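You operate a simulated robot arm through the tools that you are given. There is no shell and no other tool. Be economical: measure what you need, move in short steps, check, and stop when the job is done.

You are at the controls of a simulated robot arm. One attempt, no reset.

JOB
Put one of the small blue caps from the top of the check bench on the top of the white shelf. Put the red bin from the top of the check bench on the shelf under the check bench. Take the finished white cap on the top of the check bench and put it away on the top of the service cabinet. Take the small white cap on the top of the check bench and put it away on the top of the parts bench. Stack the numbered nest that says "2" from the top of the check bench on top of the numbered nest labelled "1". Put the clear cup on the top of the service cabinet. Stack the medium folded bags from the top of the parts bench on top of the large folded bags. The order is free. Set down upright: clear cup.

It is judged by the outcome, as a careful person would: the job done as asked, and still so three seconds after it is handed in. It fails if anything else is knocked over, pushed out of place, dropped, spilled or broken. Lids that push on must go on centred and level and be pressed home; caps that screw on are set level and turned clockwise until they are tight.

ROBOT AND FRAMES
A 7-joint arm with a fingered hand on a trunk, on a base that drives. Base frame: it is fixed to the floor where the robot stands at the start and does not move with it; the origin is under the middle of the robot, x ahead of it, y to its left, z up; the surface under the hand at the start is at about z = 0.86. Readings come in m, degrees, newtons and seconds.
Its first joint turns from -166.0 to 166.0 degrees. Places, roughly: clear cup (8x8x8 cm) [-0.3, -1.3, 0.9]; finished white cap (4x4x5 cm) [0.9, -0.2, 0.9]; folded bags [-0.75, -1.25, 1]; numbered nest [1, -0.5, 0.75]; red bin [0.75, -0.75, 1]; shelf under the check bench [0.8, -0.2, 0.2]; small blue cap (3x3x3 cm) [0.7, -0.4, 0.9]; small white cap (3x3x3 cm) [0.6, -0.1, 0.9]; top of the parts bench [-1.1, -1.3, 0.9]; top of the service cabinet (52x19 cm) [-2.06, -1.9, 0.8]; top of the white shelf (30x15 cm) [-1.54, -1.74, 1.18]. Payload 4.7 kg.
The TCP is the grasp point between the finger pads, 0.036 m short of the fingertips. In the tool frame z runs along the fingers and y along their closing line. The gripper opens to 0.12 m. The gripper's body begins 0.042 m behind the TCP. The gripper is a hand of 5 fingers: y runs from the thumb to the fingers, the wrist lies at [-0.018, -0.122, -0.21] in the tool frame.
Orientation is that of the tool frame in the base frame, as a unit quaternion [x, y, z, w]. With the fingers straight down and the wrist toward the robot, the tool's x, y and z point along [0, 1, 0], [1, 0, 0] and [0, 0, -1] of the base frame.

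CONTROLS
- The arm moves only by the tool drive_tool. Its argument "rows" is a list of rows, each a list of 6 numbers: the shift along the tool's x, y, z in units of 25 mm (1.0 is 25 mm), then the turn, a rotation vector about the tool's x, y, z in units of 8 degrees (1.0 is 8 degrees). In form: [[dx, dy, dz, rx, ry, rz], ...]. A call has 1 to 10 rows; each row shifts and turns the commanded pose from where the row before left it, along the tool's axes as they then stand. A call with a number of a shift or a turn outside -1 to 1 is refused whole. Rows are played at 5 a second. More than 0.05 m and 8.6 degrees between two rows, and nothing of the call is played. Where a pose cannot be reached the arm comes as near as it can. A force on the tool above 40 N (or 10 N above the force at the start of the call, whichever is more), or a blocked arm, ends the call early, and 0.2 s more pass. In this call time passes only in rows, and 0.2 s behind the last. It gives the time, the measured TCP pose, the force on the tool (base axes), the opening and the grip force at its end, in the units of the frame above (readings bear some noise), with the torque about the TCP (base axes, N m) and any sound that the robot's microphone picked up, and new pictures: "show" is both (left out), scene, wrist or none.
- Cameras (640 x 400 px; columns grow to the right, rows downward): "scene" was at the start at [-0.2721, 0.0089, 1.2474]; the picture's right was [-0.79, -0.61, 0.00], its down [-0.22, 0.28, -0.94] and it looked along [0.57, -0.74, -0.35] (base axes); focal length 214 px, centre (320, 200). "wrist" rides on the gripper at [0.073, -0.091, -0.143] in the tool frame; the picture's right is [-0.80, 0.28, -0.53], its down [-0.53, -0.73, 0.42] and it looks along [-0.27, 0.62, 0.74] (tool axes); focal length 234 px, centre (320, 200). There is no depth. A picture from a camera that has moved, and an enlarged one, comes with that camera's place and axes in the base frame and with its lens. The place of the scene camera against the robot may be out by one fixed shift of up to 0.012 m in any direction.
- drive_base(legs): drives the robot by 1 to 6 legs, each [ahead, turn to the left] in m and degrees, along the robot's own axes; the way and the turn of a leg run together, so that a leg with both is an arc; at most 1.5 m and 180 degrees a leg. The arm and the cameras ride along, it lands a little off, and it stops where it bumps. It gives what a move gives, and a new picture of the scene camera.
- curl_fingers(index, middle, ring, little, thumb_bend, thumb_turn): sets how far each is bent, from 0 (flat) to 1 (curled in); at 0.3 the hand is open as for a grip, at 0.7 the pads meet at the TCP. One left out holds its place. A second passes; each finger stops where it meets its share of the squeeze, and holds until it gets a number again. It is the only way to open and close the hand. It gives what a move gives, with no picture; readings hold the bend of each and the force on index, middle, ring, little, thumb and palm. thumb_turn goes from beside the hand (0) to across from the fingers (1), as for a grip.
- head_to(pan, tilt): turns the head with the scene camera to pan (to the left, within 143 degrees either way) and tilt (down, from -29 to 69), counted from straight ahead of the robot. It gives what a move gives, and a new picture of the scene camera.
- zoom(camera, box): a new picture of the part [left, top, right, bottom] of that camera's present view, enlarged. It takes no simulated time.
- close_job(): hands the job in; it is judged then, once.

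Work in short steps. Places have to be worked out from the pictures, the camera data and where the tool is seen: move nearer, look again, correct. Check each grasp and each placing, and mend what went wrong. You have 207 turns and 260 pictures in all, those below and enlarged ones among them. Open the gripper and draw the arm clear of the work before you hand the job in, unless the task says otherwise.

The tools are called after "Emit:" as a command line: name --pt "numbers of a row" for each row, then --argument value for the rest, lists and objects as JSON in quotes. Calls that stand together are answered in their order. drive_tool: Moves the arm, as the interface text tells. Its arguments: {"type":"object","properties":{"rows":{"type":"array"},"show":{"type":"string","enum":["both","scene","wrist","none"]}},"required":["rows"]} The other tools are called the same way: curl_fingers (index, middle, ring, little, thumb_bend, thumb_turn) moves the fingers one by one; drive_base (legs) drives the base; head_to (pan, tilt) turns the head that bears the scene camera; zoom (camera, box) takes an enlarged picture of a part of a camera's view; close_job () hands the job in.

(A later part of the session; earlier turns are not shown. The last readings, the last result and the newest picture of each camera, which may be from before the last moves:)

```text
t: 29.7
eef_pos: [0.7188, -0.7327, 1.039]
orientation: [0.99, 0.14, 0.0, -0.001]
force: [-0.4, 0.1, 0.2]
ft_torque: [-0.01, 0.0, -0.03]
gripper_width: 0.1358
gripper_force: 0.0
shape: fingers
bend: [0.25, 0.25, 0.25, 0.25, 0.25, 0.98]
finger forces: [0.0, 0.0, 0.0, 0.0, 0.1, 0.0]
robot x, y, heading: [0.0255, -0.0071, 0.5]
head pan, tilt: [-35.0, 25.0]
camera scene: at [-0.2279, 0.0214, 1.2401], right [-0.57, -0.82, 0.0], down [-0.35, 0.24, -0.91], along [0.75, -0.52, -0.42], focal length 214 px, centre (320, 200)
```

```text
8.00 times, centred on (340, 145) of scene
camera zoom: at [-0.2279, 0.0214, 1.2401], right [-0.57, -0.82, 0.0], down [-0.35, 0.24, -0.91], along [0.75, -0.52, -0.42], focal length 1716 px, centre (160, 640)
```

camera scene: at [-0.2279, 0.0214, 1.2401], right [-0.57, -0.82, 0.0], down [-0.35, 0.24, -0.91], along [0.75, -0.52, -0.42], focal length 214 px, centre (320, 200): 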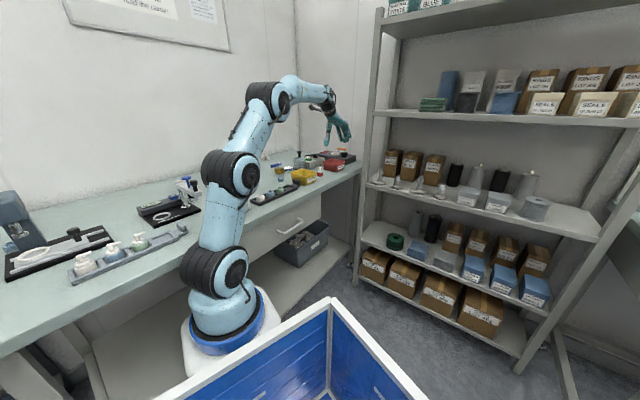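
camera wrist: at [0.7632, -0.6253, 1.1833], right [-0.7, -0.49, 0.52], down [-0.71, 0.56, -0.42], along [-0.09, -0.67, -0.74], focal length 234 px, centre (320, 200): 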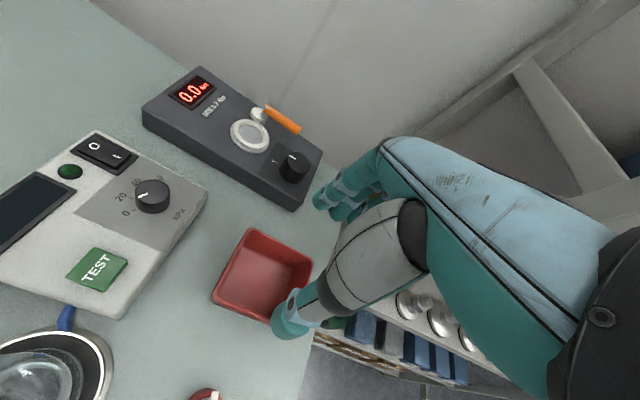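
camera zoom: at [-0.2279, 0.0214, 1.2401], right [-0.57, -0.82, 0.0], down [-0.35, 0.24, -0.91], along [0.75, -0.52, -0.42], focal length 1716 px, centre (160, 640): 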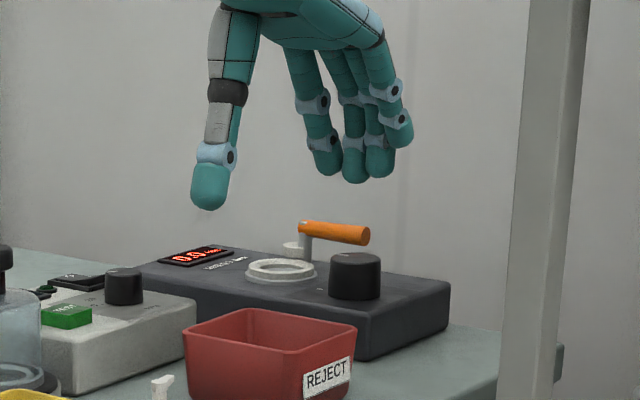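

Bin centre confirmed (~[0.716,-0.730]). Descend to just above and pitch the hand forward 24°.

Emit:
drive_tool --pt "-0.05 0 1 0 0 0" --pt "-0.05 0 1 0 0 0" --pt "0 0 0.8 0 0 0" --pt "0 0 0 0 1 0" --pt "0 0 0 0 1 0" --pt "0 0 0 0 1 0" --show "both"

Emit:
zoom --camera "scene" --box '[300, 120, 380, 180]'

```text
t: 31.1
eef_pos: [0.7162, -0.7335, 0.9691]
orientation: [0.968, 0.137, 0.207, -0.029]
force: [0.0, 0.4, -0.1]
ft_torque: [-0.01, 0.03, -0.01]
gripper_width: 0.1358
gripper_force: 0.1
shape: fingers
bend: [0.25, 0.25, 0.25, 0.25, 0.25, 0.98]
finger forces: [0.1, 0.0, 0.0, 0.0, 0.0, 0.1]
robot x, y, heading: [0.0237, -0.0068, 0.3]
head pan, tilt: [-35.0, 25.0]
camera scene: at [-0.2278, 0.0214, 1.2402], right [-0.57, -0.82, 0.0], down [-0.35, 0.24, -0.91], along [0.75, -0.52, -0.42], focal length 214 px, centre (320, 200)
camera wrist: at [0.6988, -0.6449, 1.1319], right [-0.83, -0.53, 0.15], down [-0.5, 0.62, -0.6], along [0.23, -0.58, -0.78], focal length 234 px, centre (320, 200)
```

scene: 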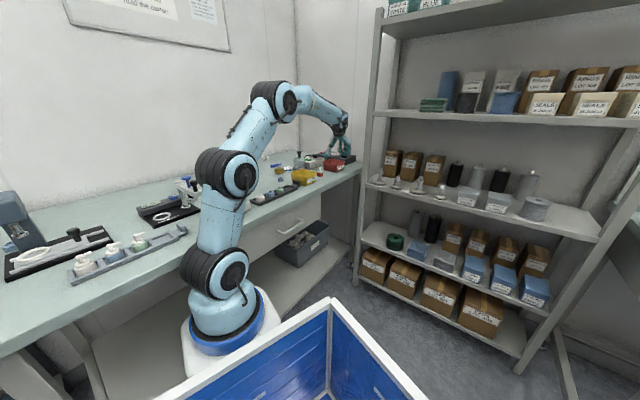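
wrist: 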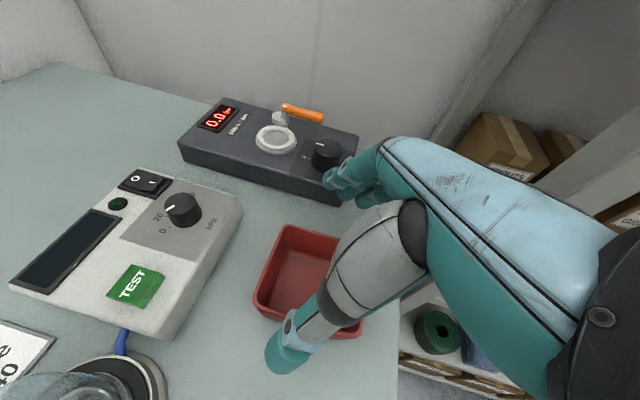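

```text
6.67 times, centred on (340, 150) of scene
camera zoom: at [-0.2278, 0.0214, 1.2402], right [-0.57, -0.82, 0.0], down [-0.35, 0.24, -0.91], along [0.75, -0.52, -0.42], focal length 1430 px, centre (187, 533)
```

zoom: 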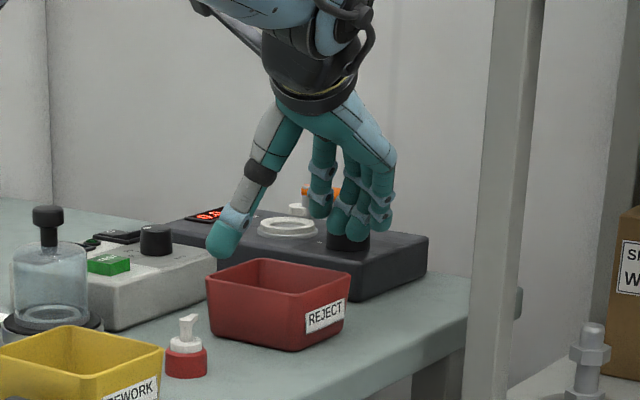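

Straddle looks right (thumb left, fingers right). Descend vertically 5 cm with small yaw fix.

Emit:
drive_tool --pt "-0.28 0 0.63 0 0 -0.3" --pt "-0.28 0 0.63 0 0 -0.3" --pt "-0.28 0 0.63 0 0 0" --show "wrist"

Emit:
zoom --camera "scene" --box '[300, 130, 380, 180]'

```text
t: 31.9
eef_pos: [0.7158, -0.7347, 0.9166]
orientation: [0.962, 0.177, 0.206, -0.021]
force: [-0.1, 0.2, 0.9]
ft_torque: [-0.01, -0.02, 0.01]
gripper_width: 0.1358
gripper_force: 0.0
shape: fingers
bend: [0.25, 0.25, 0.25, 0.25, 0.25, 0.98]
finger forces: [0.0, 0.0, 0.0, 0.1, 0.1, 0.0]
robot x, y, heading: [0.0242, -0.0056, 0.5]
head pan, tilt: [-35.0, 25.0]
camera wrist: at [0.6899, -0.6423, 1.0753], right [-0.79, -0.59, 0.16], down [-0.54, 0.56, -0.63], along [0.28, -0.59, -0.76], focal length 234 px, centre (320, 200)
```

wrist: 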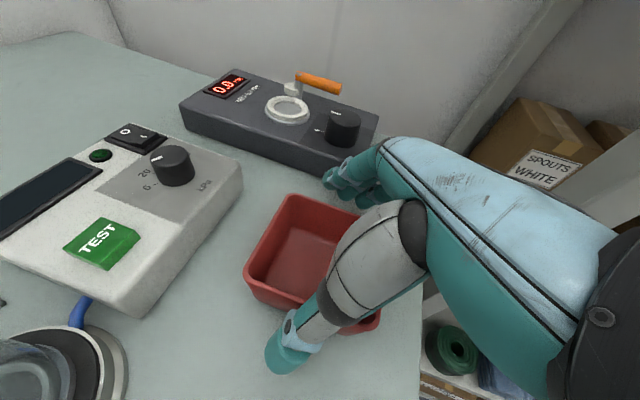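

```text
8.00 times, centred on (340, 155) of scene
camera zoom: at [-0.228, 0.0215, 1.2402], right [-0.57, -0.82, 0.0], down [-0.35, 0.24, -0.91], along [0.75, -0.52, -0.42], focal length 1716 px, centre (160, 560)
```

zoom: 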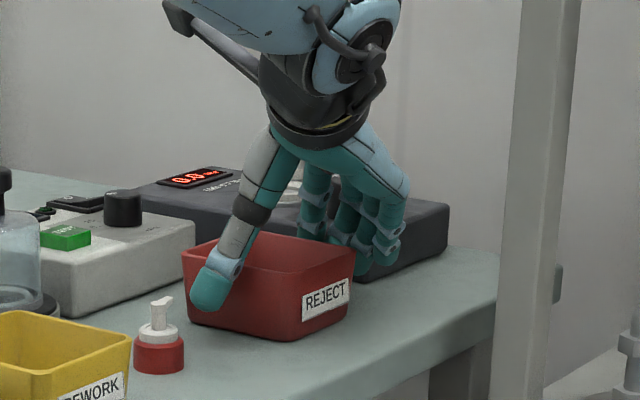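

Straddling properly. Close on the side walls.

Emit:
curl_fingers --index 0.42 --middle 0.42 --ring 0.42 --little 0.42 --thumb_bend 0.42

Emit:
curl_fingers --index 0.52 --middle 0.52 --ring 0.52 --little 0.52 --thumb_bend 0.55

Emit:
zoom --camera "scene" --box '[300, 130, 380, 180]'

```text
t: 32.9
eef_pos: [0.7157, -0.7356, 0.9167]
orientation: [0.962, 0.176, 0.206, -0.022]
force: [-0.1, -0.1, 1.3]
ft_torque: [-0.04, -0.02, 0.04]
gripper_width: 0.0991
gripper_force: 5.0
shape: fingers
bend: [0.38, 0.42, 0.42, 0.42, 0.39, 0.97]
finger forces: [4.7, 0.1, 0.1, 0.4, 5.1, 0.0]
robot x, y, heading: [0.0283, -0.0069, 0.3]
head pan, tilt: [-35.0, 25.0]
```

```text
t: 33.9
eef_pos: [0.7158, -0.736, 0.916]
orientation: [0.962, 0.177, 0.207, -0.02]
force: [0.3, -1.3, 3.1]
ft_torque: [-0.23, -0.06, 0.02]
gripper_width: 0.0951
gripper_force: 23.2
shape: fingers
bend: [0.41, 0.48, 0.49, 0.5, 0.4, 0.95]
finger forces: [10.8, 5.1, 3.6, 3.8, 22.7, 0.0]
robot x, y, heading: [0.0262, -0.0076, 0.3]
head pan, tilt: [-35.0, 25.0]
```

```text
8.00 times, centred on (340, 155) of scene
camera zoom: at [-0.228, 0.0215, 1.2402], right [-0.57, -0.82, 0.0], down [-0.35, 0.24, -0.91], along [0.75, -0.52, -0.42], focal length 1716 px, centre (160, 560)
```

zoom: 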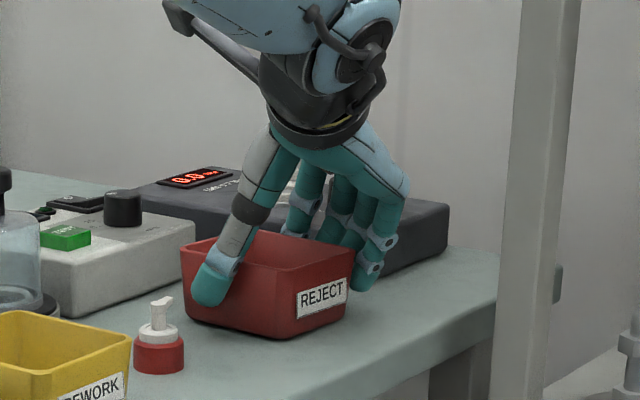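

All fingers hold the bin (23 N). Lift 12 cm.

Emit:
drive_tool --pt "0.2 0 -0.45 0 0 0" --pt "0.4 0 -0.9 0 0 0" --pt "0.4 0 -0.9 0 0 0" --pt "0.4 0 -0.9 0 0 0" --pt "0.4 0 -0.9 0 0 0" --show "wrist"

Emit:
zoom --camera "scene" --box '[300, 100, 380, 180]'

```text
t: 35.1
eef_pos: [0.7153, -0.7302, 1.0262]
orientation: [0.962, 0.176, 0.207, -0.023]
force: [-0.3, 0.1, -0.9]
ft_torque: [0.03, -0.04, 0.0]
gripper_width: 0.095
gripper_force: 22.3
shape: fingers
bend: [0.41, 0.48, 0.49, 0.5, 0.4, 0.95]
finger forces: [10.1, 5.1, 3.4, 3.5, 22.8, 0.1]
robot x, y, heading: [0.0259, -0.0105, 0.2]
head pan, tilt: [-35.0, 25.0]
camera wrist: at [0.6896, -0.6385, 1.1853], right [-0.79, -0.59, 0.16], down [-0.54, 0.56, -0.63], along [0.28, -0.58, -0.76], focal length 234 px, centre (320, 200)
```

wrist: 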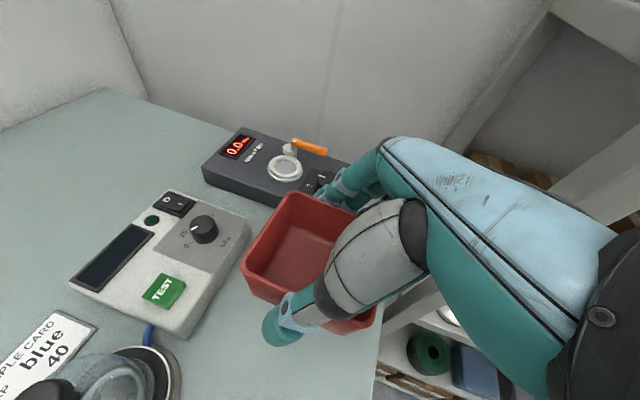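

```text
5.00 times, centred on (340, 140) of scene
camera zoom: at [-0.2278, 0.0213, 1.2402], right [-0.57, -0.82, 0.0], down [-0.35, 0.24, -0.91], along [0.75, -0.52, -0.42], focal length 1072 px, centre (220, 500)
```

zoom: 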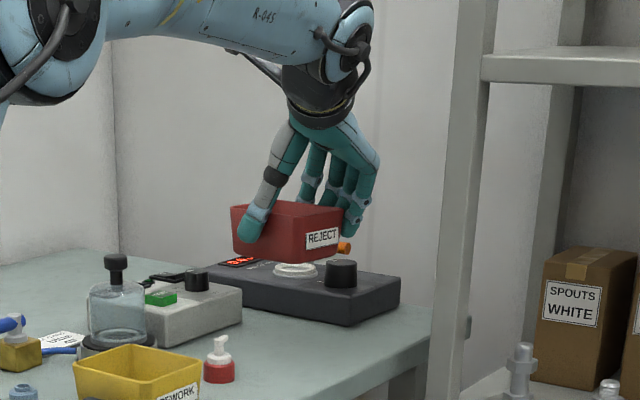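

Bin is held level. Back the robot off 0.5 m so the arm can reach under the bench.

Emit:
drive_base --legs '[[-0.5, 0]]'

Emit:
head_to --pan -10 --tilt 35

```text
t: 38.0
eef_pos: [0.2281, -0.7308, 1.0274]
orientation: [0.962, 0.179, 0.206, -0.023]
force: [-0.7, 0.0, -1.3]
ft_torque: [0.01, -0.02, 0.05]
gripper_width: 0.0948
gripper_force: 22.4
shape: fingers
bend: [0.41, 0.48, 0.49, 0.5, 0.4, 0.95]
finger forces: [10.1, 5.1, 3.4, 3.6, 22.6, 0.0]
robot x, y, heading: [-0.4644, -0.0067, 0.2]
head pan, tilt: [-35.0, 25.0]
camera scene: at [-0.7194, 0.0219, 1.2402], right [-0.57, -0.82, 0.0], down [-0.35, 0.24, -0.91], along [0.75, -0.51, -0.42], focal length 214 px, centre (320, 200)
```

scene: 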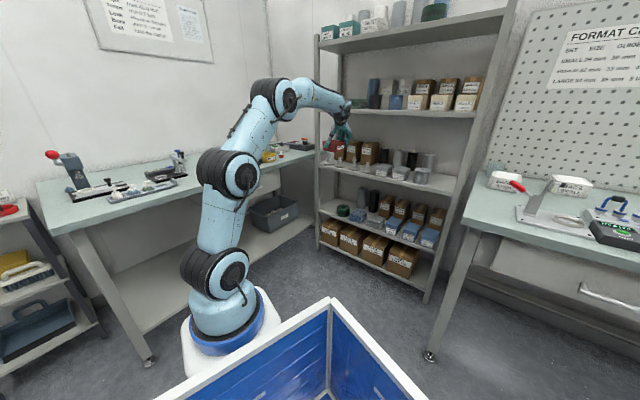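

```text
t: 38.9
eef_pos: [0.2282, -0.7303, 1.0282]
orientation: [0.962, 0.18, 0.206, -0.023]
force: [0.8, -0.3, -0.6]
ft_torque: [0.0, 0.01, 0.02]
gripper_width: 0.0948
gripper_force: 22.0
shape: fingers
bend: [0.41, 0.48, 0.49, 0.5, 0.4, 0.95]
finger forces: [10.0, 5.1, 3.4, 3.6, 22.8, 0.1]
robot x, y, heading: [-0.4626, -0.0065, 0.6]
head pan, tilt: [-10.0, 35.0]
camera scene: at [-0.7085, 0.0595, 1.2245], right [-0.17, -0.99, 0.0], down [-0.57, 0.09, -0.82], along [0.81, -0.14, -0.57], focal length 214 px, centre (320, 200)
```

scene: 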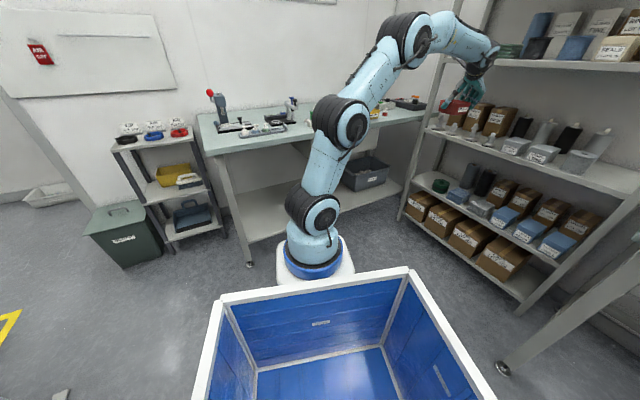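

Room is turned ~18° like the bench; clear shelf space lies left of the grey bin. I carry the bin down and across in front of the bench.

Emit:
drive_tool --pt "-0.02 -0.617 0.99 0 0 0" --pt "-0.02 -0.617 0.99 0 0 0" --pt "-0.02 -0.617 0.99 0 0 0" --pt "-0.02 -0.617 0.99 0 0 0" --pt "-0.02 -0.617 0.99 0 0 0" --pt "-0.02 -0.617 0.99 0 0 0" --pt "-0.02 -0.617 0.99 0 0 0" --pt "-0.02 -0.617 0.99 0 0 0" --pt "-0.02 -0.617 0.99 0 0 0" --pt "-0.02 -0.617 0.99 0 0 0" --show "none"

Emit:
drive_tool --pt "-0.02 -0.617 0.99 0 0 0" --pt "-0.02 -0.617 0.99 0 0 0" --pt "-0.02 -0.617 0.99 0 0 0" --pt "-0.02 -0.617 0.99 0 0 0" --pt "-0.02 -0.617 0.99 0 0 0" --pt "-0.02 -0.617 0.99 0 0 0" --pt "-0.02 -0.617 0.99 0 0 0" --pt "-0.02 -0.617 0.99 0 0 0" --show "both"

```text
t: 41.1
eef_pos: [0.2649, -0.5594, 0.7951]
orientation: [0.961, 0.179, 0.208, -0.021]
force: [0.0, -0.5, 0.0]
ft_torque: [-0.04, 0.02, -0.02]
gripper_width: 0.0952
gripper_force: 22.2
shape: fingers
bend: [0.41, 0.48, 0.49, 0.5, 0.4, 0.95]
finger forces: [10.1, 5.1, 3.4, 3.5, 22.7, 0.2]
robot x, y, heading: [-0.4674, -0.0052, 0.6]
head pan, tilt: [-10.0, 35.0]
```

```text
t: 42.9
eef_pos: [0.2979, -0.4329, 0.6229]
orientation: [0.961, 0.184, 0.207, -0.025]
force: [0.7, 0.0, -0.6]
ft_torque: [-0.01, 0.02, 0.01]
gripper_width: 0.0948
gripper_force: 22.4
shape: fingers
bend: [0.41, 0.48, 0.49, 0.5, 0.4, 0.95]
finger forces: [10.2, 5.1, 3.5, 3.5, 22.5, 0.0]
out of reach, approached as far as the arm can: row 8
robot x, y, heading: [-0.4643, -0.0047, 0.6]
head pan, tilt: [-10.0, 35.0]
camera scene: at [-0.7086, 0.0597, 1.2244], right [-0.16, -0.99, 0.0], down [-0.57, 0.09, -0.82], along [0.81, -0.13, -0.57], focal length 214 px, centre (320, 200)
camera wrist: at [0.2705, -0.3408, 0.7811], right [-0.78, -0.6, 0.16], down [-0.55, 0.55, -0.62], along [0.29, -0.58, -0.76], focal length 234 px, centre (320, 200)
```

scene: 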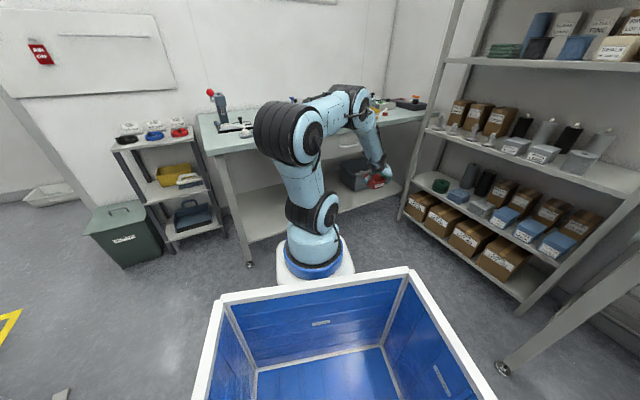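
wrist: 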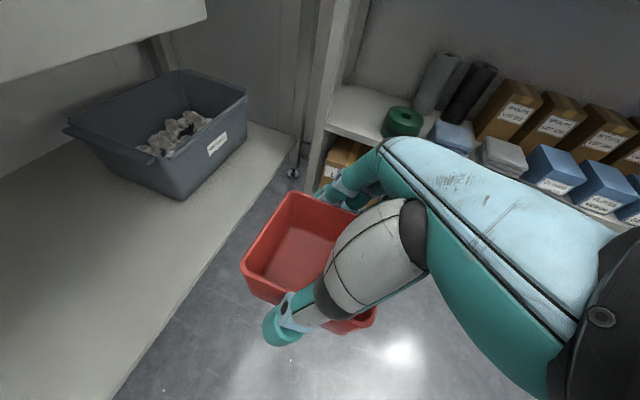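

The arm ran out of reach here at z≈0.62; I test whether extending outward permits going lower.

Emit:
drive_tool --pt "0.8 -0.3 0.35 0 0 0" --pt "0.8 -0.3 0.35 0 0 0" --pt "0.8 -0.3 0.35 0 0 0" --pt "-0.4 -0.3 0.9 0 0 0" --pt "-0.4 -0.3 0.9 0 0 0" --pt "-0.4 -0.3 0.9 0 0 0" --pt "-0.4 -0.3 0.9 0 0 0" --show "scene"

```text
t: 44.5
eef_pos: [0.3372, -0.363, 0.5236]
orientation: [0.962, 0.178, 0.208, -0.022]
force: [-0.4, -0.2, -0.4]
ft_torque: [0.0, 0.03, -0.01]
gripper_width: 0.0946
gripper_force: 22.3
shape: fingers
bend: [0.42, 0.48, 0.49, 0.5, 0.4, 0.95]
finger forces: [10.1, 4.9, 3.2, 3.5, 22.4, 0.0]
robot x, y, heading: [-0.4653, -0.0056, 0.4]
head pan, tilt: [-10.0, 35.0]
camera scene: at [-0.7086, 0.0597, 1.2244], right [-0.16, -0.99, 0.0], down [-0.57, 0.09, -0.82], along [0.81, -0.13, -0.57], focal length 214 px, centre (320, 200)
```

scene: 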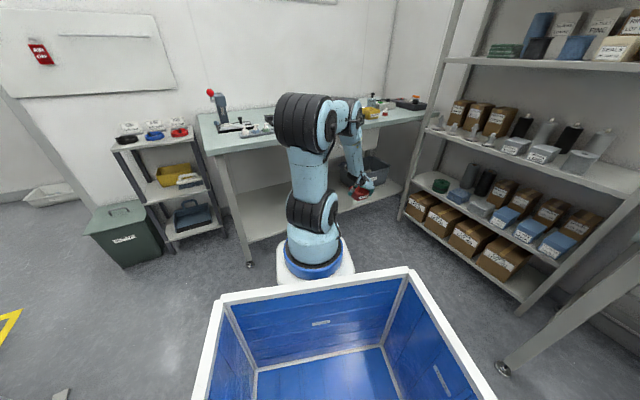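

That works. Continue downward.

Emit:
drive_tool --pt "-0.3 -0.4 0.93 0 0 0" --pt "-0.3 -0.4 0.93 0 0 0" --pt "-0.3 -0.4 0.93 0 0 0" --pt "-0.3 -0.4 0.93 0 0 0" --pt "-0.3 -0.3 0.93 0 0 0" --pt "-0.4 -0.3 0.9 0 0 0" --pt "-0.4 -0.3 0.9 0 0 0" --pt "-0.4 -0.3 0.9 0 0 0" --show "both"

```text
t: 46.3
eef_pos: [0.3311, -0.2985, 0.325]
orientation: [0.962, 0.179, 0.207, -0.022]
force: [-0.1, 0.6, -0.5]
ft_torque: [0.03, 0.04, 0.02]
gripper_width: 0.0948
gripper_force: 21.8
shape: fingers
bend: [0.42, 0.48, 0.49, 0.5, 0.41, 0.95]
finger forces: [10.2, 5.0, 3.4, 3.5, 22.2, 0.0]
robot x, y, heading: [-0.4668, -0.0047, 0.6]
head pan, tilt: [-10.0, 35.0]
camera scene: at [-0.7085, 0.0597, 1.2244], right [-0.16, -0.99, 0.0], down [-0.57, 0.09, -0.82], along [0.81, -0.13, -0.57], focal length 214 px, centre (320, 200)
camera wrist: at [0.3035, -0.2052, 0.4831], right [-0.79, -0.59, 0.16], down [-0.55, 0.56, -0.63], along [0.28, -0.58, -0.76], focal length 234 px, centre (320, 200)
```

scene: 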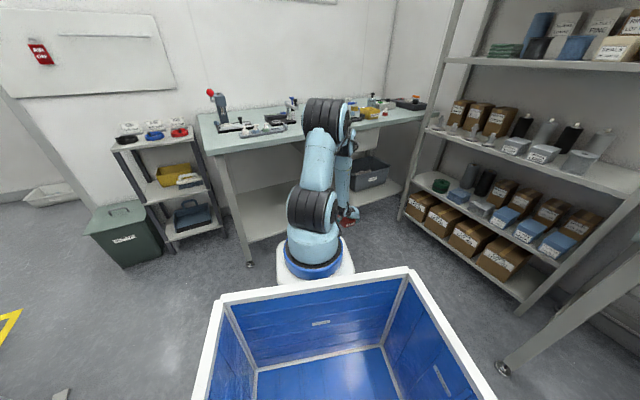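
wrist: 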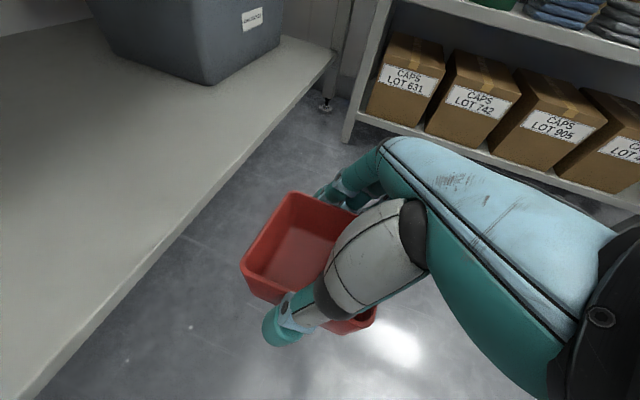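

Now in front of the shelf at z 0.325. Advance along the bench normal 15 cm and check the forearm's clearance to the bench edge.

Emit:
drive_tool --pt "0.91 0.04 0.4 0 0 0" --pt "0.91 0.04 0.4 0 0 0" --pt "0.91 0.04 0.4 0 0 0" --pt "0.91 0.04 0.4 0 0 0" --pt "0.91 0.04 0.4 0 0 0" --pt "0.91 0.04 0.4 0 0 0" --show "wrist"

Emit:
zoom --camera "scene" --box '[220, 70, 420, 290]'

```text
t: 47.7
eef_pos: [0.4701, -0.2503, 0.325]
orientation: [0.962, 0.179, 0.206, -0.022]
force: [0.0, -0.3, -1.1]
ft_torque: [0.0, 0.01, 0.0]
gripper_width: 0.0946
gripper_force: 22.3
shape: fingers
bend: [0.42, 0.48, 0.49, 0.5, 0.41, 0.95]
finger forces: [9.9, 5.0, 3.3, 3.4, 22.2, 0.1]
robot x, y, heading: [-0.4649, -0.0068, 0.6]
head pan, tilt: [-10.0, 35.0]
camera wrist: at [0.4436, -0.1574, 0.485], right [-0.79, -0.59, 0.16], down [-0.55, 0.56, -0.63], along [0.28, -0.58, -0.76], focal length 234 px, centre (320, 200)
```

wrist: 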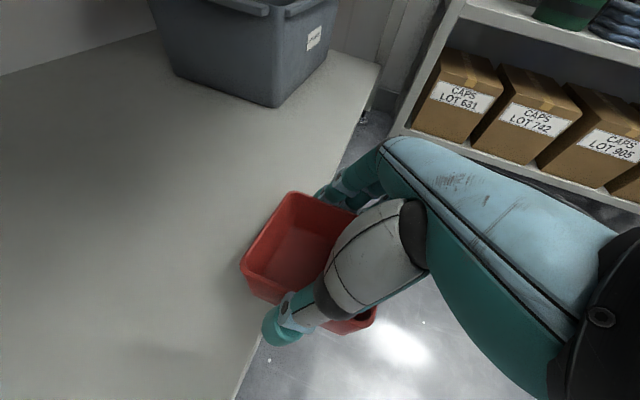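

```text
1.82 times, centred on (320, 180) of scene
camera zoom: at [-0.7085, 0.0598, 1.2244], right [-0.16, -0.99, 0.0], down [-0.57, 0.09, -0.82], along [0.81, -0.13, -0.57], focal length 390 px, centre (320, 236)
```

zoom: 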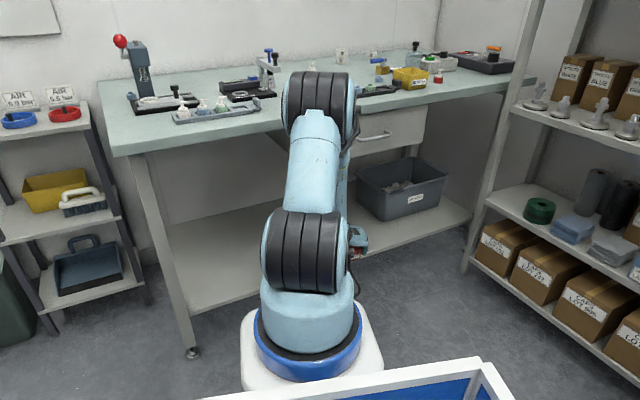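

Shelf top triangulated at z≈0.22 with edge just ahead. Elbow is still clear of the bench; advance 11 cm more.

Emit:
drive_tool --pt "0.85 0.04 0.37 0 0 0" --pt "0.85 0.04 0.37 0 0 0" --pt "0.85 0.04 0.37 0 0 0" --pt "0.85 0.04 0.37 0 0 0" --pt "0.85 0.04 0.37 0 0 0" --show "wrist"

Emit:
zoom --camera "scene" --box '[220, 70, 420, 290]'

```text
t: 48.9
eef_pos: [0.5816, -0.2121, 0.326]
orientation: [0.962, 0.179, 0.206, -0.022]
force: [-0.1, 0.7, -0.7]
ft_torque: [-0.02, 0.01, 0.0]
gripper_width: 0.0947
gripper_force: 21.8
shape: fingers
bend: [0.42, 0.48, 0.49, 0.5, 0.41, 0.95]
finger forces: [10.1, 5.0, 3.3, 3.4, 22.1, 0.0]
robot x, y, heading: [-0.4626, -0.0042, 0.3]
head pan, tilt: [-10.0, 35.0]
camera wrist: at [0.5549, -0.1206, 0.485], right [-0.79, -0.59, 0.16], down [-0.55, 0.56, -0.63], along [0.28, -0.58, -0.76], focal length 234 px, centre (320, 200)
```

wrist: 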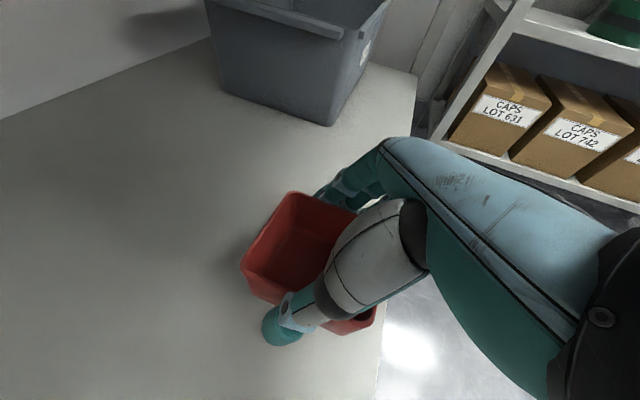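

```text
1.82 times, centred on (320, 180) of scene
camera zoom: at [-0.7085, 0.0598, 1.2244], right [-0.16, -0.99, 0.0], down [-0.57, 0.09, -0.82], along [0.81, -0.13, -0.57], focal length 390 px, centre (320, 236)
```

zoom: 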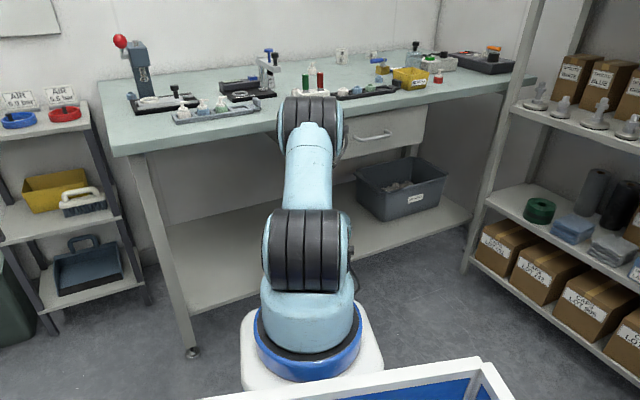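

Bin is over the shelf. Lower gently till contact.

Emit:
drive_tool --pt "-0.2 0 0.457 0 0 0" --pt "-0.2 0 0.457 0 0 0" --pt "-0.1 0 0.23 0 0 0" --pt "-0.1 0 0.23 0 0 0" --show "wrist"

```text
t: 49.9
eef_pos: [0.582, -0.216, 0.2883]
orientation: [0.962, 0.179, 0.206, -0.021]
force: [0.4, -0.1, 0.3]
ft_torque: [-0.03, -0.02, -0.02]
gripper_width: 0.0942
gripper_force: 21.8
shape: fingers
bend: [0.42, 0.48, 0.49, 0.5, 0.41, 0.95]
finger forces: [10.0, 5.0, 3.3, 3.4, 22.0, 0.1]
robot x, y, heading: [-0.4664, -0.0067, 0.5]
head pan, tilt: [-10.0, 35.0]
camera wrist: at [0.5543, -0.1227, 0.4479], right [-0.79, -0.59, 0.16], down [-0.55, 0.56, -0.63], along [0.28, -0.58, -0.76], focal length 234 px, centre (320, 200)
```

wrist: 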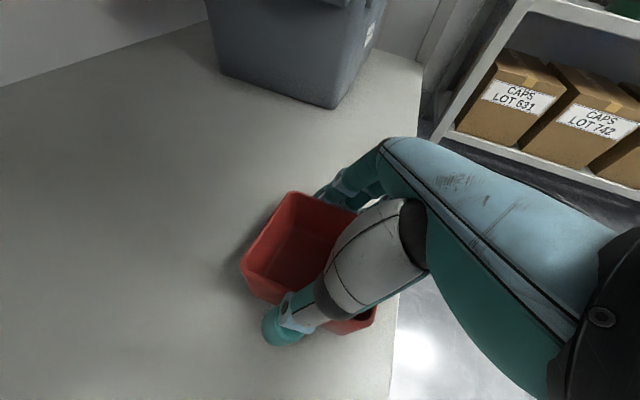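

Still free; continue down in small steps.

Emit:
drive_tool --pt "-0.1 0 0.23 0 0 0" --pt "-0.1 0 0.23 0 0 0" --pt "-0.06 0 0.14 0 0 0" --pt "-0.06 0 0.14 0 0 0" --pt "-0.06 0 0.14 0 0 0" --pt "-0.06 0 0.14 0 0 0" --show "wrist"

```text
t: 51.1
eef_pos: [0.5863, -0.2167, 0.2732]
orientation: [0.961, 0.178, 0.213, -0.019]
force: [-0.6, -0.2, 11.9]
ft_torque: [0.12, 0.0, 0.09]
gripper_width: 0.0955
gripper_force: 22.7
shape: fingers
bend: [0.42, 0.48, 0.49, 0.51, 0.41, 0.95]
finger forces: [11.1, 4.7, 3.2, 2.5, 23.3, 0.0]
robot x, y, heading: [-0.4657, -0.0058, 0.3]
head pan, tilt: [-10.0, 35.0]
stopped in row 6: the force on the tool passed its limit at 41 N (the readings are from after the stop); the commanded pose is now the measured one
camera wrist: at [0.5594, -0.124, 0.4314], right [-0.79, -0.59, 0.16], down [-0.54, 0.55, -0.64], along [0.29, -0.59, -0.76], focal length 234 px, centre (320, 200)
```

wrist: 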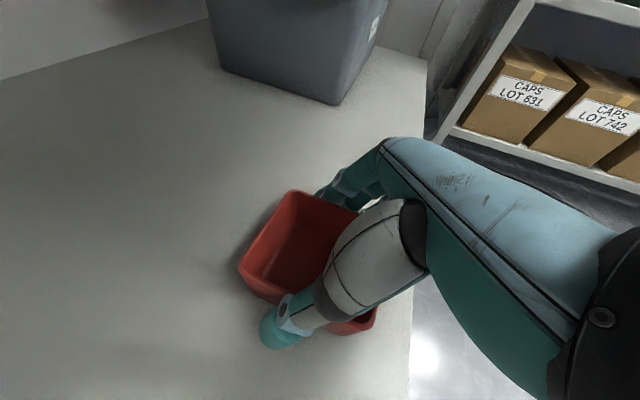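

On the shelf. Release, opening gently.

Emit:
curl_fingers --index 0.25 --middle 0.25 --ring 0.25 --little 0.25 --thumb_bend 0.25

Emit:
drive_tool --pt "0.35 0 -0.8 0 0 0" --pt "0.35 0 -0.8 0 0 0" --pt "0.4 0 -0.9 0 0 0" --pt "0.4 0 -0.9 0 0 0" --show "wrist"

```text
t: 52.1
eef_pos: [0.5854, -0.217, 0.2698]
orientation: [0.961, 0.179, 0.21, -0.02]
force: [-0.8, 0.3, -1.1]
ft_torque: [-0.03, 0.02, -0.01]
gripper_width: 0.1357
gripper_force: 0.1
shape: fingers
bend: [0.25, 0.25, 0.25, 0.25, 0.25, 0.97]
finger forces: [0.0, 0.0, 0.1, 0.0, 0.0, 0.0]
robot x, y, heading: [-0.4672, -0.0038, 0.4]
head pan, tilt: [-10.0, 35.0]
```

```text
t: 53.1
eef_pos: [0.5762, -0.2131, 0.3553]
orientation: [0.962, 0.179, 0.205, -0.023]
force: [0.1, -0.1, 0.5]
ft_torque: [0.0, -0.03, 0.0]
gripper_width: 0.1359
gripper_force: 0.2
shape: fingers
bend: [0.25, 0.25, 0.25, 0.25, 0.25, 0.98]
finger forces: [0.0, 0.0, 0.0, 0.0, 0.0, 0.1]
robot x, y, heading: [-0.4688, -0.0078, 0.4]
head pan, tilt: [-10.0, 35.0]
camera wrist: at [0.5505, -0.1221, 0.5147], right [-0.79, -0.59, 0.17], down [-0.55, 0.56, -0.62], along [0.28, -0.58, -0.76], focal length 234 px, centre (320, 200)
```

wrist: 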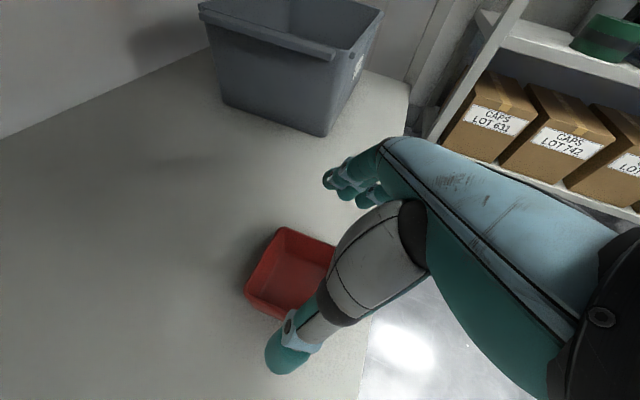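

Bin is resting flat on the lower shelf. Withdraw the arm along the bench normal, then raise.

Emit:
drive_tool --pt "-0.91 -0.04 -0.4 0 0 0" --pt "-0.91 -0.04 -0.4 0 0 0" --pt "-0.91 -0.04 -0.4 0 0 0" --pt "-0.91 -0.04 -0.4 0 0 0" --pt "-0.91 -0.04 -0.4 0 0 0" --pt "-0.91 -0.04 -0.4 0 0 0" --pt "-0.91 -0.04 -0.4 0 0 0" --pt "-0.91 -0.04 -0.4 0 0 0" --pt "-0.91 -0.04 -0.4 0 0 0" --pt "0 0.5 -1 0 0 0" --show "none"

Emit:
drive_tool --pt "0.35 0.5 -0.9 0 0 0" --pt "0.35 0.5 -0.9 0 0 0" --pt "0.35 0.5 -0.9 0 0 0" --pt "0.35 0.5 -0.9 0 0 0" --pt "0.35 0.5 -0.9 0 0 0" --pt "0.35 0.5 -0.9 0 0 0" --pt "0.35 0.5 -0.9 0 0 0" --pt "0.35 0.5 -0.9 0 0 0" --pt "0.35 0.3 -0.9 0 0 0" --pt "0.35 0.3 -0.9 0 0 0" --show "none"

Emit:
drive_tool --pt "0.35 0.3 -0.9 0 0 0" --pt "0.35 0.3 -0.9 0 0 0" --pt "0.35 0.3 -0.9 0 0 0" --pt "0.35 0.3 -0.9 0 0 0" --pt "0.35 0.3 -0.9 0 0 0" --pt "0.35 0 -0.9 0 0 0" --pt "0.35 0 -0.9 0 0 0" --pt "0.35 0 -0.9 0 0 0" --pt "0.35 0 -0.9 0 0 0" --pt "0.35 0 -0.9 0 0 0" --show "scene"

```text
t: 55.3
eef_pos: [0.3632, -0.299, 0.3848]
orientation: [0.961, 0.179, 0.21, -0.021]
force: [-0.2, -0.9, -0.1]
ft_torque: [0.0, 0.01, 0.03]
gripper_width: 0.1359
gripper_force: 0.1
shape: fingers
bend: [0.25, 0.25, 0.25, 0.25, 0.25, 0.98]
finger forces: [0.0, 0.0, 0.0, 0.1, 0.0, 0.0]
robot x, y, heading: [-0.4647, -0.0068, 0.5]
head pan, tilt: [-10.0, 35.0]
```

```text
t: 57.5
eef_pos: [0.393, -0.4026, 0.6284]
orientation: [0.961, 0.178, 0.209, -0.021]
force: [0.2, -0.4, -1.4]
ft_torque: [0.0, -0.03, 0.01]
gripper_width: 0.136
gripper_force: 0.1
shape: fingers
bend: [0.25, 0.25, 0.25, 0.25, 0.25, 0.98]
finger forces: [0.0, 0.0, 0.0, 0.0, 0.0, 0.0]
robot x, y, heading: [-0.4671, -0.0041, 0.5]
head pan, tilt: [-10.0, 35.0]
```

```text
t: 59.7
eef_pos: [0.3923, -0.4333, 0.8715]
orientation: [0.961, 0.179, 0.21, -0.02]
force: [0.5, 0.5, -0.2]
ft_torque: [0.04, 0.01, 0.03]
gripper_width: 0.1361
gripper_force: 0.0
shape: fingers
bend: [0.25, 0.25, 0.25, 0.25, 0.25, 0.98]
finger forces: [0.0, 0.0, 0.0, 0.1, 0.1, 0.1]
robot x, y, heading: [-0.47, -0.0037, 0.6]
head pan, tilt: [-10.0, 35.0]
camera scene: at [-0.7085, 0.0596, 1.2244], right [-0.16, -0.99, 0.0], down [-0.57, 0.09, -0.82], along [0.81, -0.13, -0.57], focal length 214 px, centre (320, 200)
```

scene: 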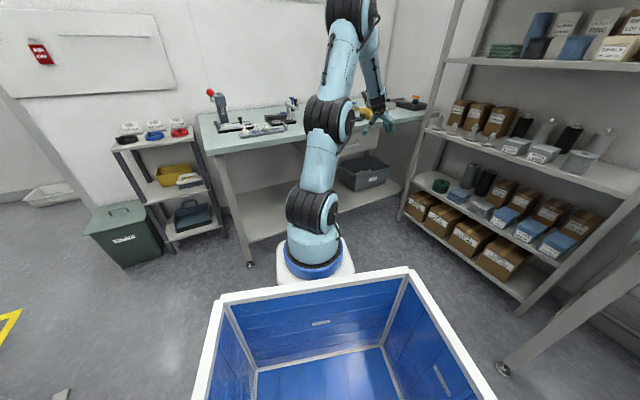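

Raise the hand upright, level out the pitch and set a 45° yaw suited to the caps.

Emit:
drive_tool --pt "0.3 0 -0.9 0 -1 0" --pt "0.2 0 -0.9 0 -1 0" --pt "0.1 0 -0.9 0 -0.98 0" --pt "0 0 -1 0 0 -0.9" --pt "0 0 -1 0 0 -0.9" --pt "0 0 -1 0 0 -0.9" --pt "0 0 -1 0 0 -0.9" --pt "0 0 -1 0 0 0" --pt "0 0 -1 0 0 0" --pt "0 0 -1 0 0 0" --show "none"

Emit:
drive_base --legs '[[0.2, 0]]'

Emit:
zoom --camera "wrist" --box '[0, 0, 640, 400]'

```text
t: 61.9
eef_pos: [0.3692, -0.4103, 1.037]
orientation: [0.934, 0.357, 0.001, 0.023]
force: [0.2, -0.2, 0.1]
ft_torque: [0.0, -0.02, 0.03]
gripper_width: 0.1357
gripper_force: 0.1
shape: fingers
bend: [0.25, 0.25, 0.25, 0.25, 0.25, 0.98]
finger forces: [0.0, 0.0, 0.1, 0.0, 0.0, 0.0]
out of reach, approached as far as the arm can: row 6, 7, 8, 9, 10
robot x, y, heading: [-0.4702, -0.0012, 0.6]
head pan, tilt: [-10.0, 35.0]
```

```text
t: 63.5
eef_pos: [0.5669, -0.4129, 1.0358]
orientation: [0.934, 0.356, 0.002, 0.023]
force: [-0.9, 0.9, -0.4]
ft_torque: [0.01, 0.02, -0.02]
gripper_width: 0.136
gripper_force: 0.0
shape: fingers
bend: [0.25, 0.25, 0.25, 0.25, 0.25, 0.98]
finger forces: [0.0, 0.0, 0.1, 0.1, 0.0, 0.1]
robot x, y, heading: [-0.2634, -0.0071, 0.3]
head pan, tilt: [-10.0, 35.0]
camera scene: at [-0.5094, 0.062, 1.2244], right [-0.17, -0.99, 0.0], down [-0.57, 0.1, -0.82], along [0.81, -0.14, -0.57], focal length 214 px, centre (320, 200)
```

scene: 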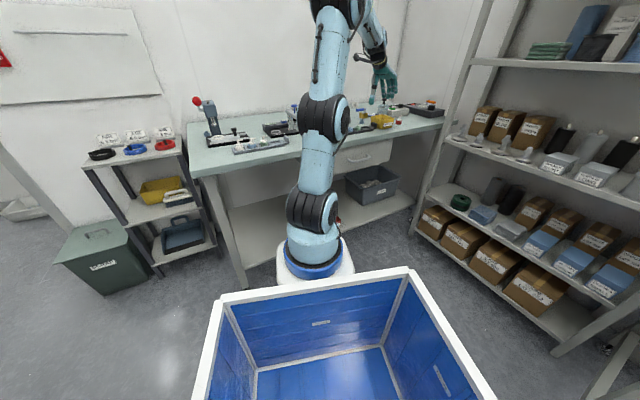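

```text
1.00 times, centred on (320, 200) of wrist (not enlarged: the box is as wide or as high as the picture)
camera zoom: at [0.5577, -0.2913, 1.1757], right [-0.42, -0.72, 0.55], down [-0.88, 0.18, -0.45], along [0.23, -0.67, -0.71], focal length 234 px, centre (320, 200)
```

zoom: 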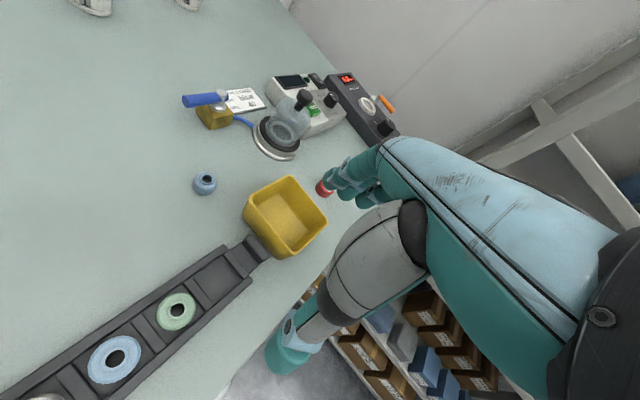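

Small blue cap at ≈[0.717,-0.394]. Move above it, levelling the tool.

Emit:
drive_tool --pt "0.995 0.685 0.6 0.16 0.05 0" --pt "0.995 0.685 0.6 0.16 0.04 0" --pt "0.995 0.685 0.6 0 0 0" --pt "0.995 0.685 0.6 0 0 0" --pt "0.995 0.685 0.6 0 0 0" --show "wrist"

Emit:
curl_fingers --index 0.4 --middle 0.4 --ring 0.4 --little 0.4 --thumb_bend 0.4

```text
t: 64.7
eef_pos: [0.7168, -0.3958, 0.9617]
orientation: [0.935, 0.355, -0.001, 0.001]
force: [-0.8, -0.1, 1.2]
ft_torque: [0.01, 0.01, 0.0]
gripper_width: 0.136
gripper_force: 0.0
shape: fingers
bend: [0.25, 0.25, 0.25, 0.25, 0.25, 0.98]
finger forces: [0.0, 0.1, 0.0, 0.0, 0.0, 0.0]
robot x, y, heading: [-0.2655, -0.0048, 0.3]
head pan, tilt: [-10.0, 35.0]
camera wrist: at [0.7095, -0.2801, 1.107], right [-0.41, -0.74, 0.53], down [-0.89, 0.19, -0.42], along [0.21, -0.64, -0.74], focal length 234 px, centre (320, 200)
```

wrist: 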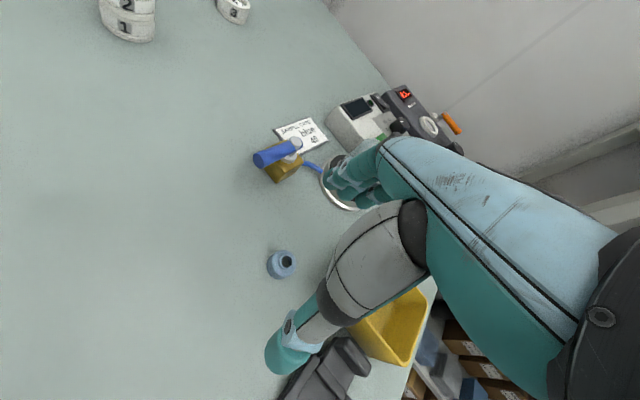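

```text
t: 65.7
eef_pos: [0.7161, -0.3967, 0.9612]
orientation: [0.934, 0.356, -0.001, -0.001]
force: [-0.1, 0.1, -0.6]
ft_torque: [0.03, 0.0, -0.01]
gripper_width: 0.0935
gripper_force: 0.2
shape: fingers
bend: [0.4, 0.4, 0.4, 0.4, 0.4, 0.98]
finger forces: [0.0, 0.0, 0.0, 0.0, 0.0, 0.0]
robot x, y, heading: [-0.2649, -0.0032, 0.6]
head pan, tilt: [-10.0, 35.0]
```

Cap is exactly under the TCP. Descend and pinch with thumb, index, middle.

Emit:
drive_tool --pt "0 0 0.8 0 0 0" --pt "0 0 0.8 0 0 0" --pt "0 0 0.76 0 0 0" --show "none"

Emit:
curl_fingers --index 0.64 --middle 0.64 --ring 0.6 --little 0.55 --thumb_bend 0.62

Emit:
zoom --camera "wrist" --box '[220, 160, 420, 360]'

```text
t: 66.5
eef_pos: [0.7175, -0.3946, 0.903]
orientation: [0.935, 0.355, -0.001, -0.001]
force: [-0.4, 0.6, 0.4]
ft_torque: [0.0, 0.0, 0.0]
gripper_width: 0.0936
gripper_force: 0.0
shape: fingers
bend: [0.4, 0.4, 0.4, 0.4, 0.4, 0.98]
finger forces: [0.0, 0.0, 0.0, 0.0, 0.0, 0.1]
robot x, y, heading: [-0.2649, -0.0038, 0.4]
head pan, tilt: [-10.0, 35.0]
```

```text
t: 67.5
eef_pos: [0.718, -0.3948, 0.902]
orientation: [0.934, 0.356, -0.001, 0.0]
force: [0.1, -0.2, 0.3]
ft_torque: [-0.02, -0.01, 0.02]
gripper_width: 0.0259
gripper_force: 0.5
shape: fingers
bend: [0.64, 0.64, 0.6, 0.55, 0.61, 0.98]
finger forces: [0.3, 0.5, 0.0, 0.0, 0.7, 0.1]
robot x, y, heading: [-0.27, -0.0021, 0.1]
head pan, tilt: [-10.0, 35.0]
```

```text
2.00 times, centred on (320, 260) of wrist
camera zoom: at [0.7114, -0.2792, 1.0467], right [-0.41, -0.74, 0.53], down [-0.89, 0.19, -0.42], along [0.21, -0.64, -0.74], focal length 468 px, centre (320, 80)
```

zoom: 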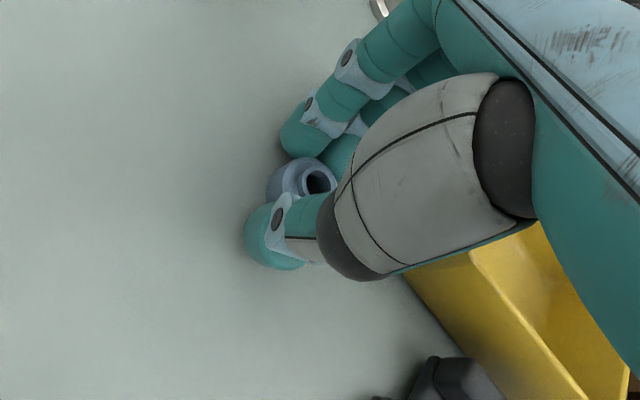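

Contact just starts; tighten and lift.

Emit:
curl_fingers --index 0.7 --middle 0.71 --thumb_bend 0.69

Emit:
drive_tool --pt "0 0 -0.8 0 0 0" --pt "0 0 -0.8 0 0 0" --pt "0 0 -1 0 0 0" --pt "0 0 -1 0 0 0" --pt "0 0 -1 0 0 0" --pt "0 0 -1 0 0 0" --pt "0 0 -1 0 0 0" --pt "0 0 -1 0 0 0" --show "wrist"

```text
t: 68.5
eef_pos: [0.7163, -0.3944, 0.9024]
orientation: [0.934, 0.356, -0.001, -0.001]
force: [-0.1, 0.6, -0.4]
ft_torque: [-0.01, 0.03, 0.02]
gripper_width: 0.0224
gripper_force: 8.2
shape: fingers
bend: [0.66, 0.66, 0.6, 0.55, 0.63, 0.96]
finger forces: [3.5, 4.1, 0.1, 0.1, 7.7, 0.1]
robot x, y, heading: [-0.2691, -0.0039, 0.2]
head pan, tilt: [-10.0, 35.0]
```

```text
t: 70.3
eef_pos: [0.7167, -0.3955, 1.0926]
orientation: [0.935, 0.355, -0.004, 0.002]
force: [-0.3, -0.4, -1.5]
ft_torque: [-0.01, 0.01, -0.01]
gripper_width: 0.022
gripper_force: 7.9
shape: fingers
bend: [0.66, 0.66, 0.6, 0.55, 0.63, 0.96]
finger forces: [3.8, 4.2, 0.0, 0.1, 7.6, 0.1]
robot x, y, heading: [-0.2641, -0.0037, 0.4]
head pan, tilt: [-10.0, 35.0]
camera wrist: at [0.7111, -0.2783, 1.2371], right [-0.41, -0.74, 0.53], down [-0.89, 0.19, -0.42], along [0.21, -0.65, -0.73], focal length 234 px, centre (320, 200)
```

wrist: 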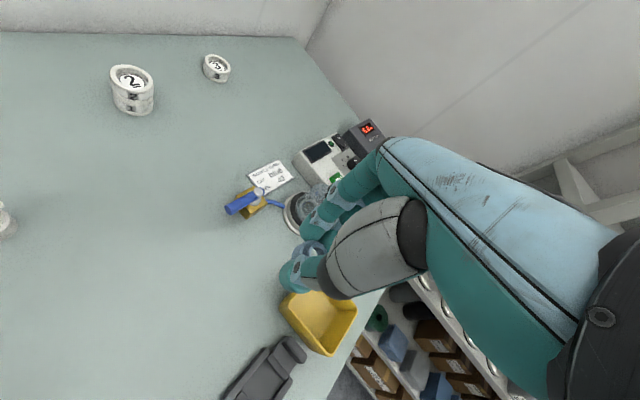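

Cap held. I look behind for the route to the parts bench side.

Emit:
head_to --pan -143 --tilt 25

Emit:
head_to --pan 143 --tilt 25

```text
t: 72.5
eef_pos: [0.7168, -0.394, 1.0914]
orientation: [0.936, 0.353, -0.003, 0.002]
force: [-0.2, 0.3, 0.0]
ft_torque: [0.02, 0.01, -0.01]
gripper_width: 0.0225
gripper_force: 8.1
shape: fingers
bend: [0.66, 0.66, 0.6, 0.55, 0.63, 0.96]
finger forces: [3.6, 4.2, 0.0, 0.1, 7.6, 0.1]
robot x, y, heading: [-0.2647, -0.0018, 0.1]
head pan, tilt: [-143.0, 25.0]
camera scene: at [-0.6695, 0.0209, 1.2402], right [-0.61, 0.79, 0.0], down [0.34, 0.26, -0.91], along [-0.72, -0.55, -0.42], focal length 214 px, centre (320, 200)
```

scene: 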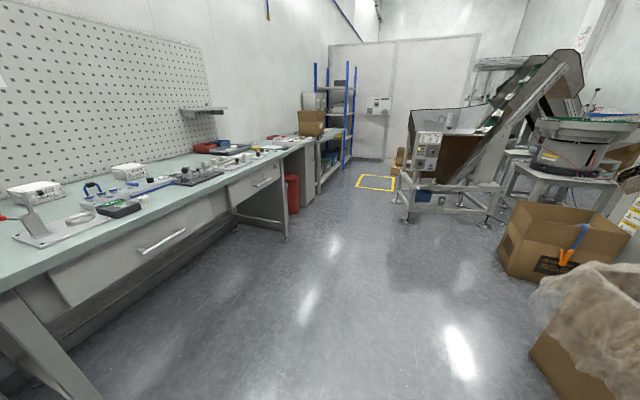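

```text
t: 76.4
eef_pos: [0.7162, -0.3952, 1.0929]
orientation: [0.935, 0.354, -0.003, 0.002]
force: [0.2, -0.2, -0.7]
ft_torque: [0.02, 0.0, 0.02]
gripper_width: 0.0221
gripper_force: 7.7
shape: fingers
bend: [0.66, 0.66, 0.6, 0.55, 0.63, 0.96]
finger forces: [3.6, 4.2, 0.0, 0.0, 7.6, 0.0]
robot x, y, heading: [-0.2672, -0.0045, 0.2]
head pan, tilt: [143.0, 25.0]
camera scene: at [-0.6702, 0.1318, 1.2402], right [0.6, 0.8, 0.0], down [0.34, -0.25, -0.91], along [-0.73, 0.54, -0.42], focal length 214 px, centre (320, 200)
```

scene: 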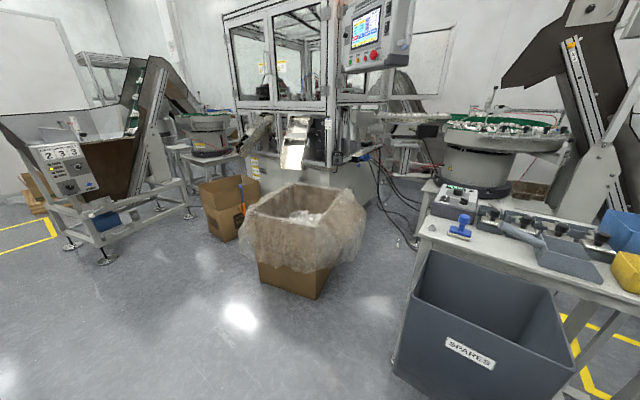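

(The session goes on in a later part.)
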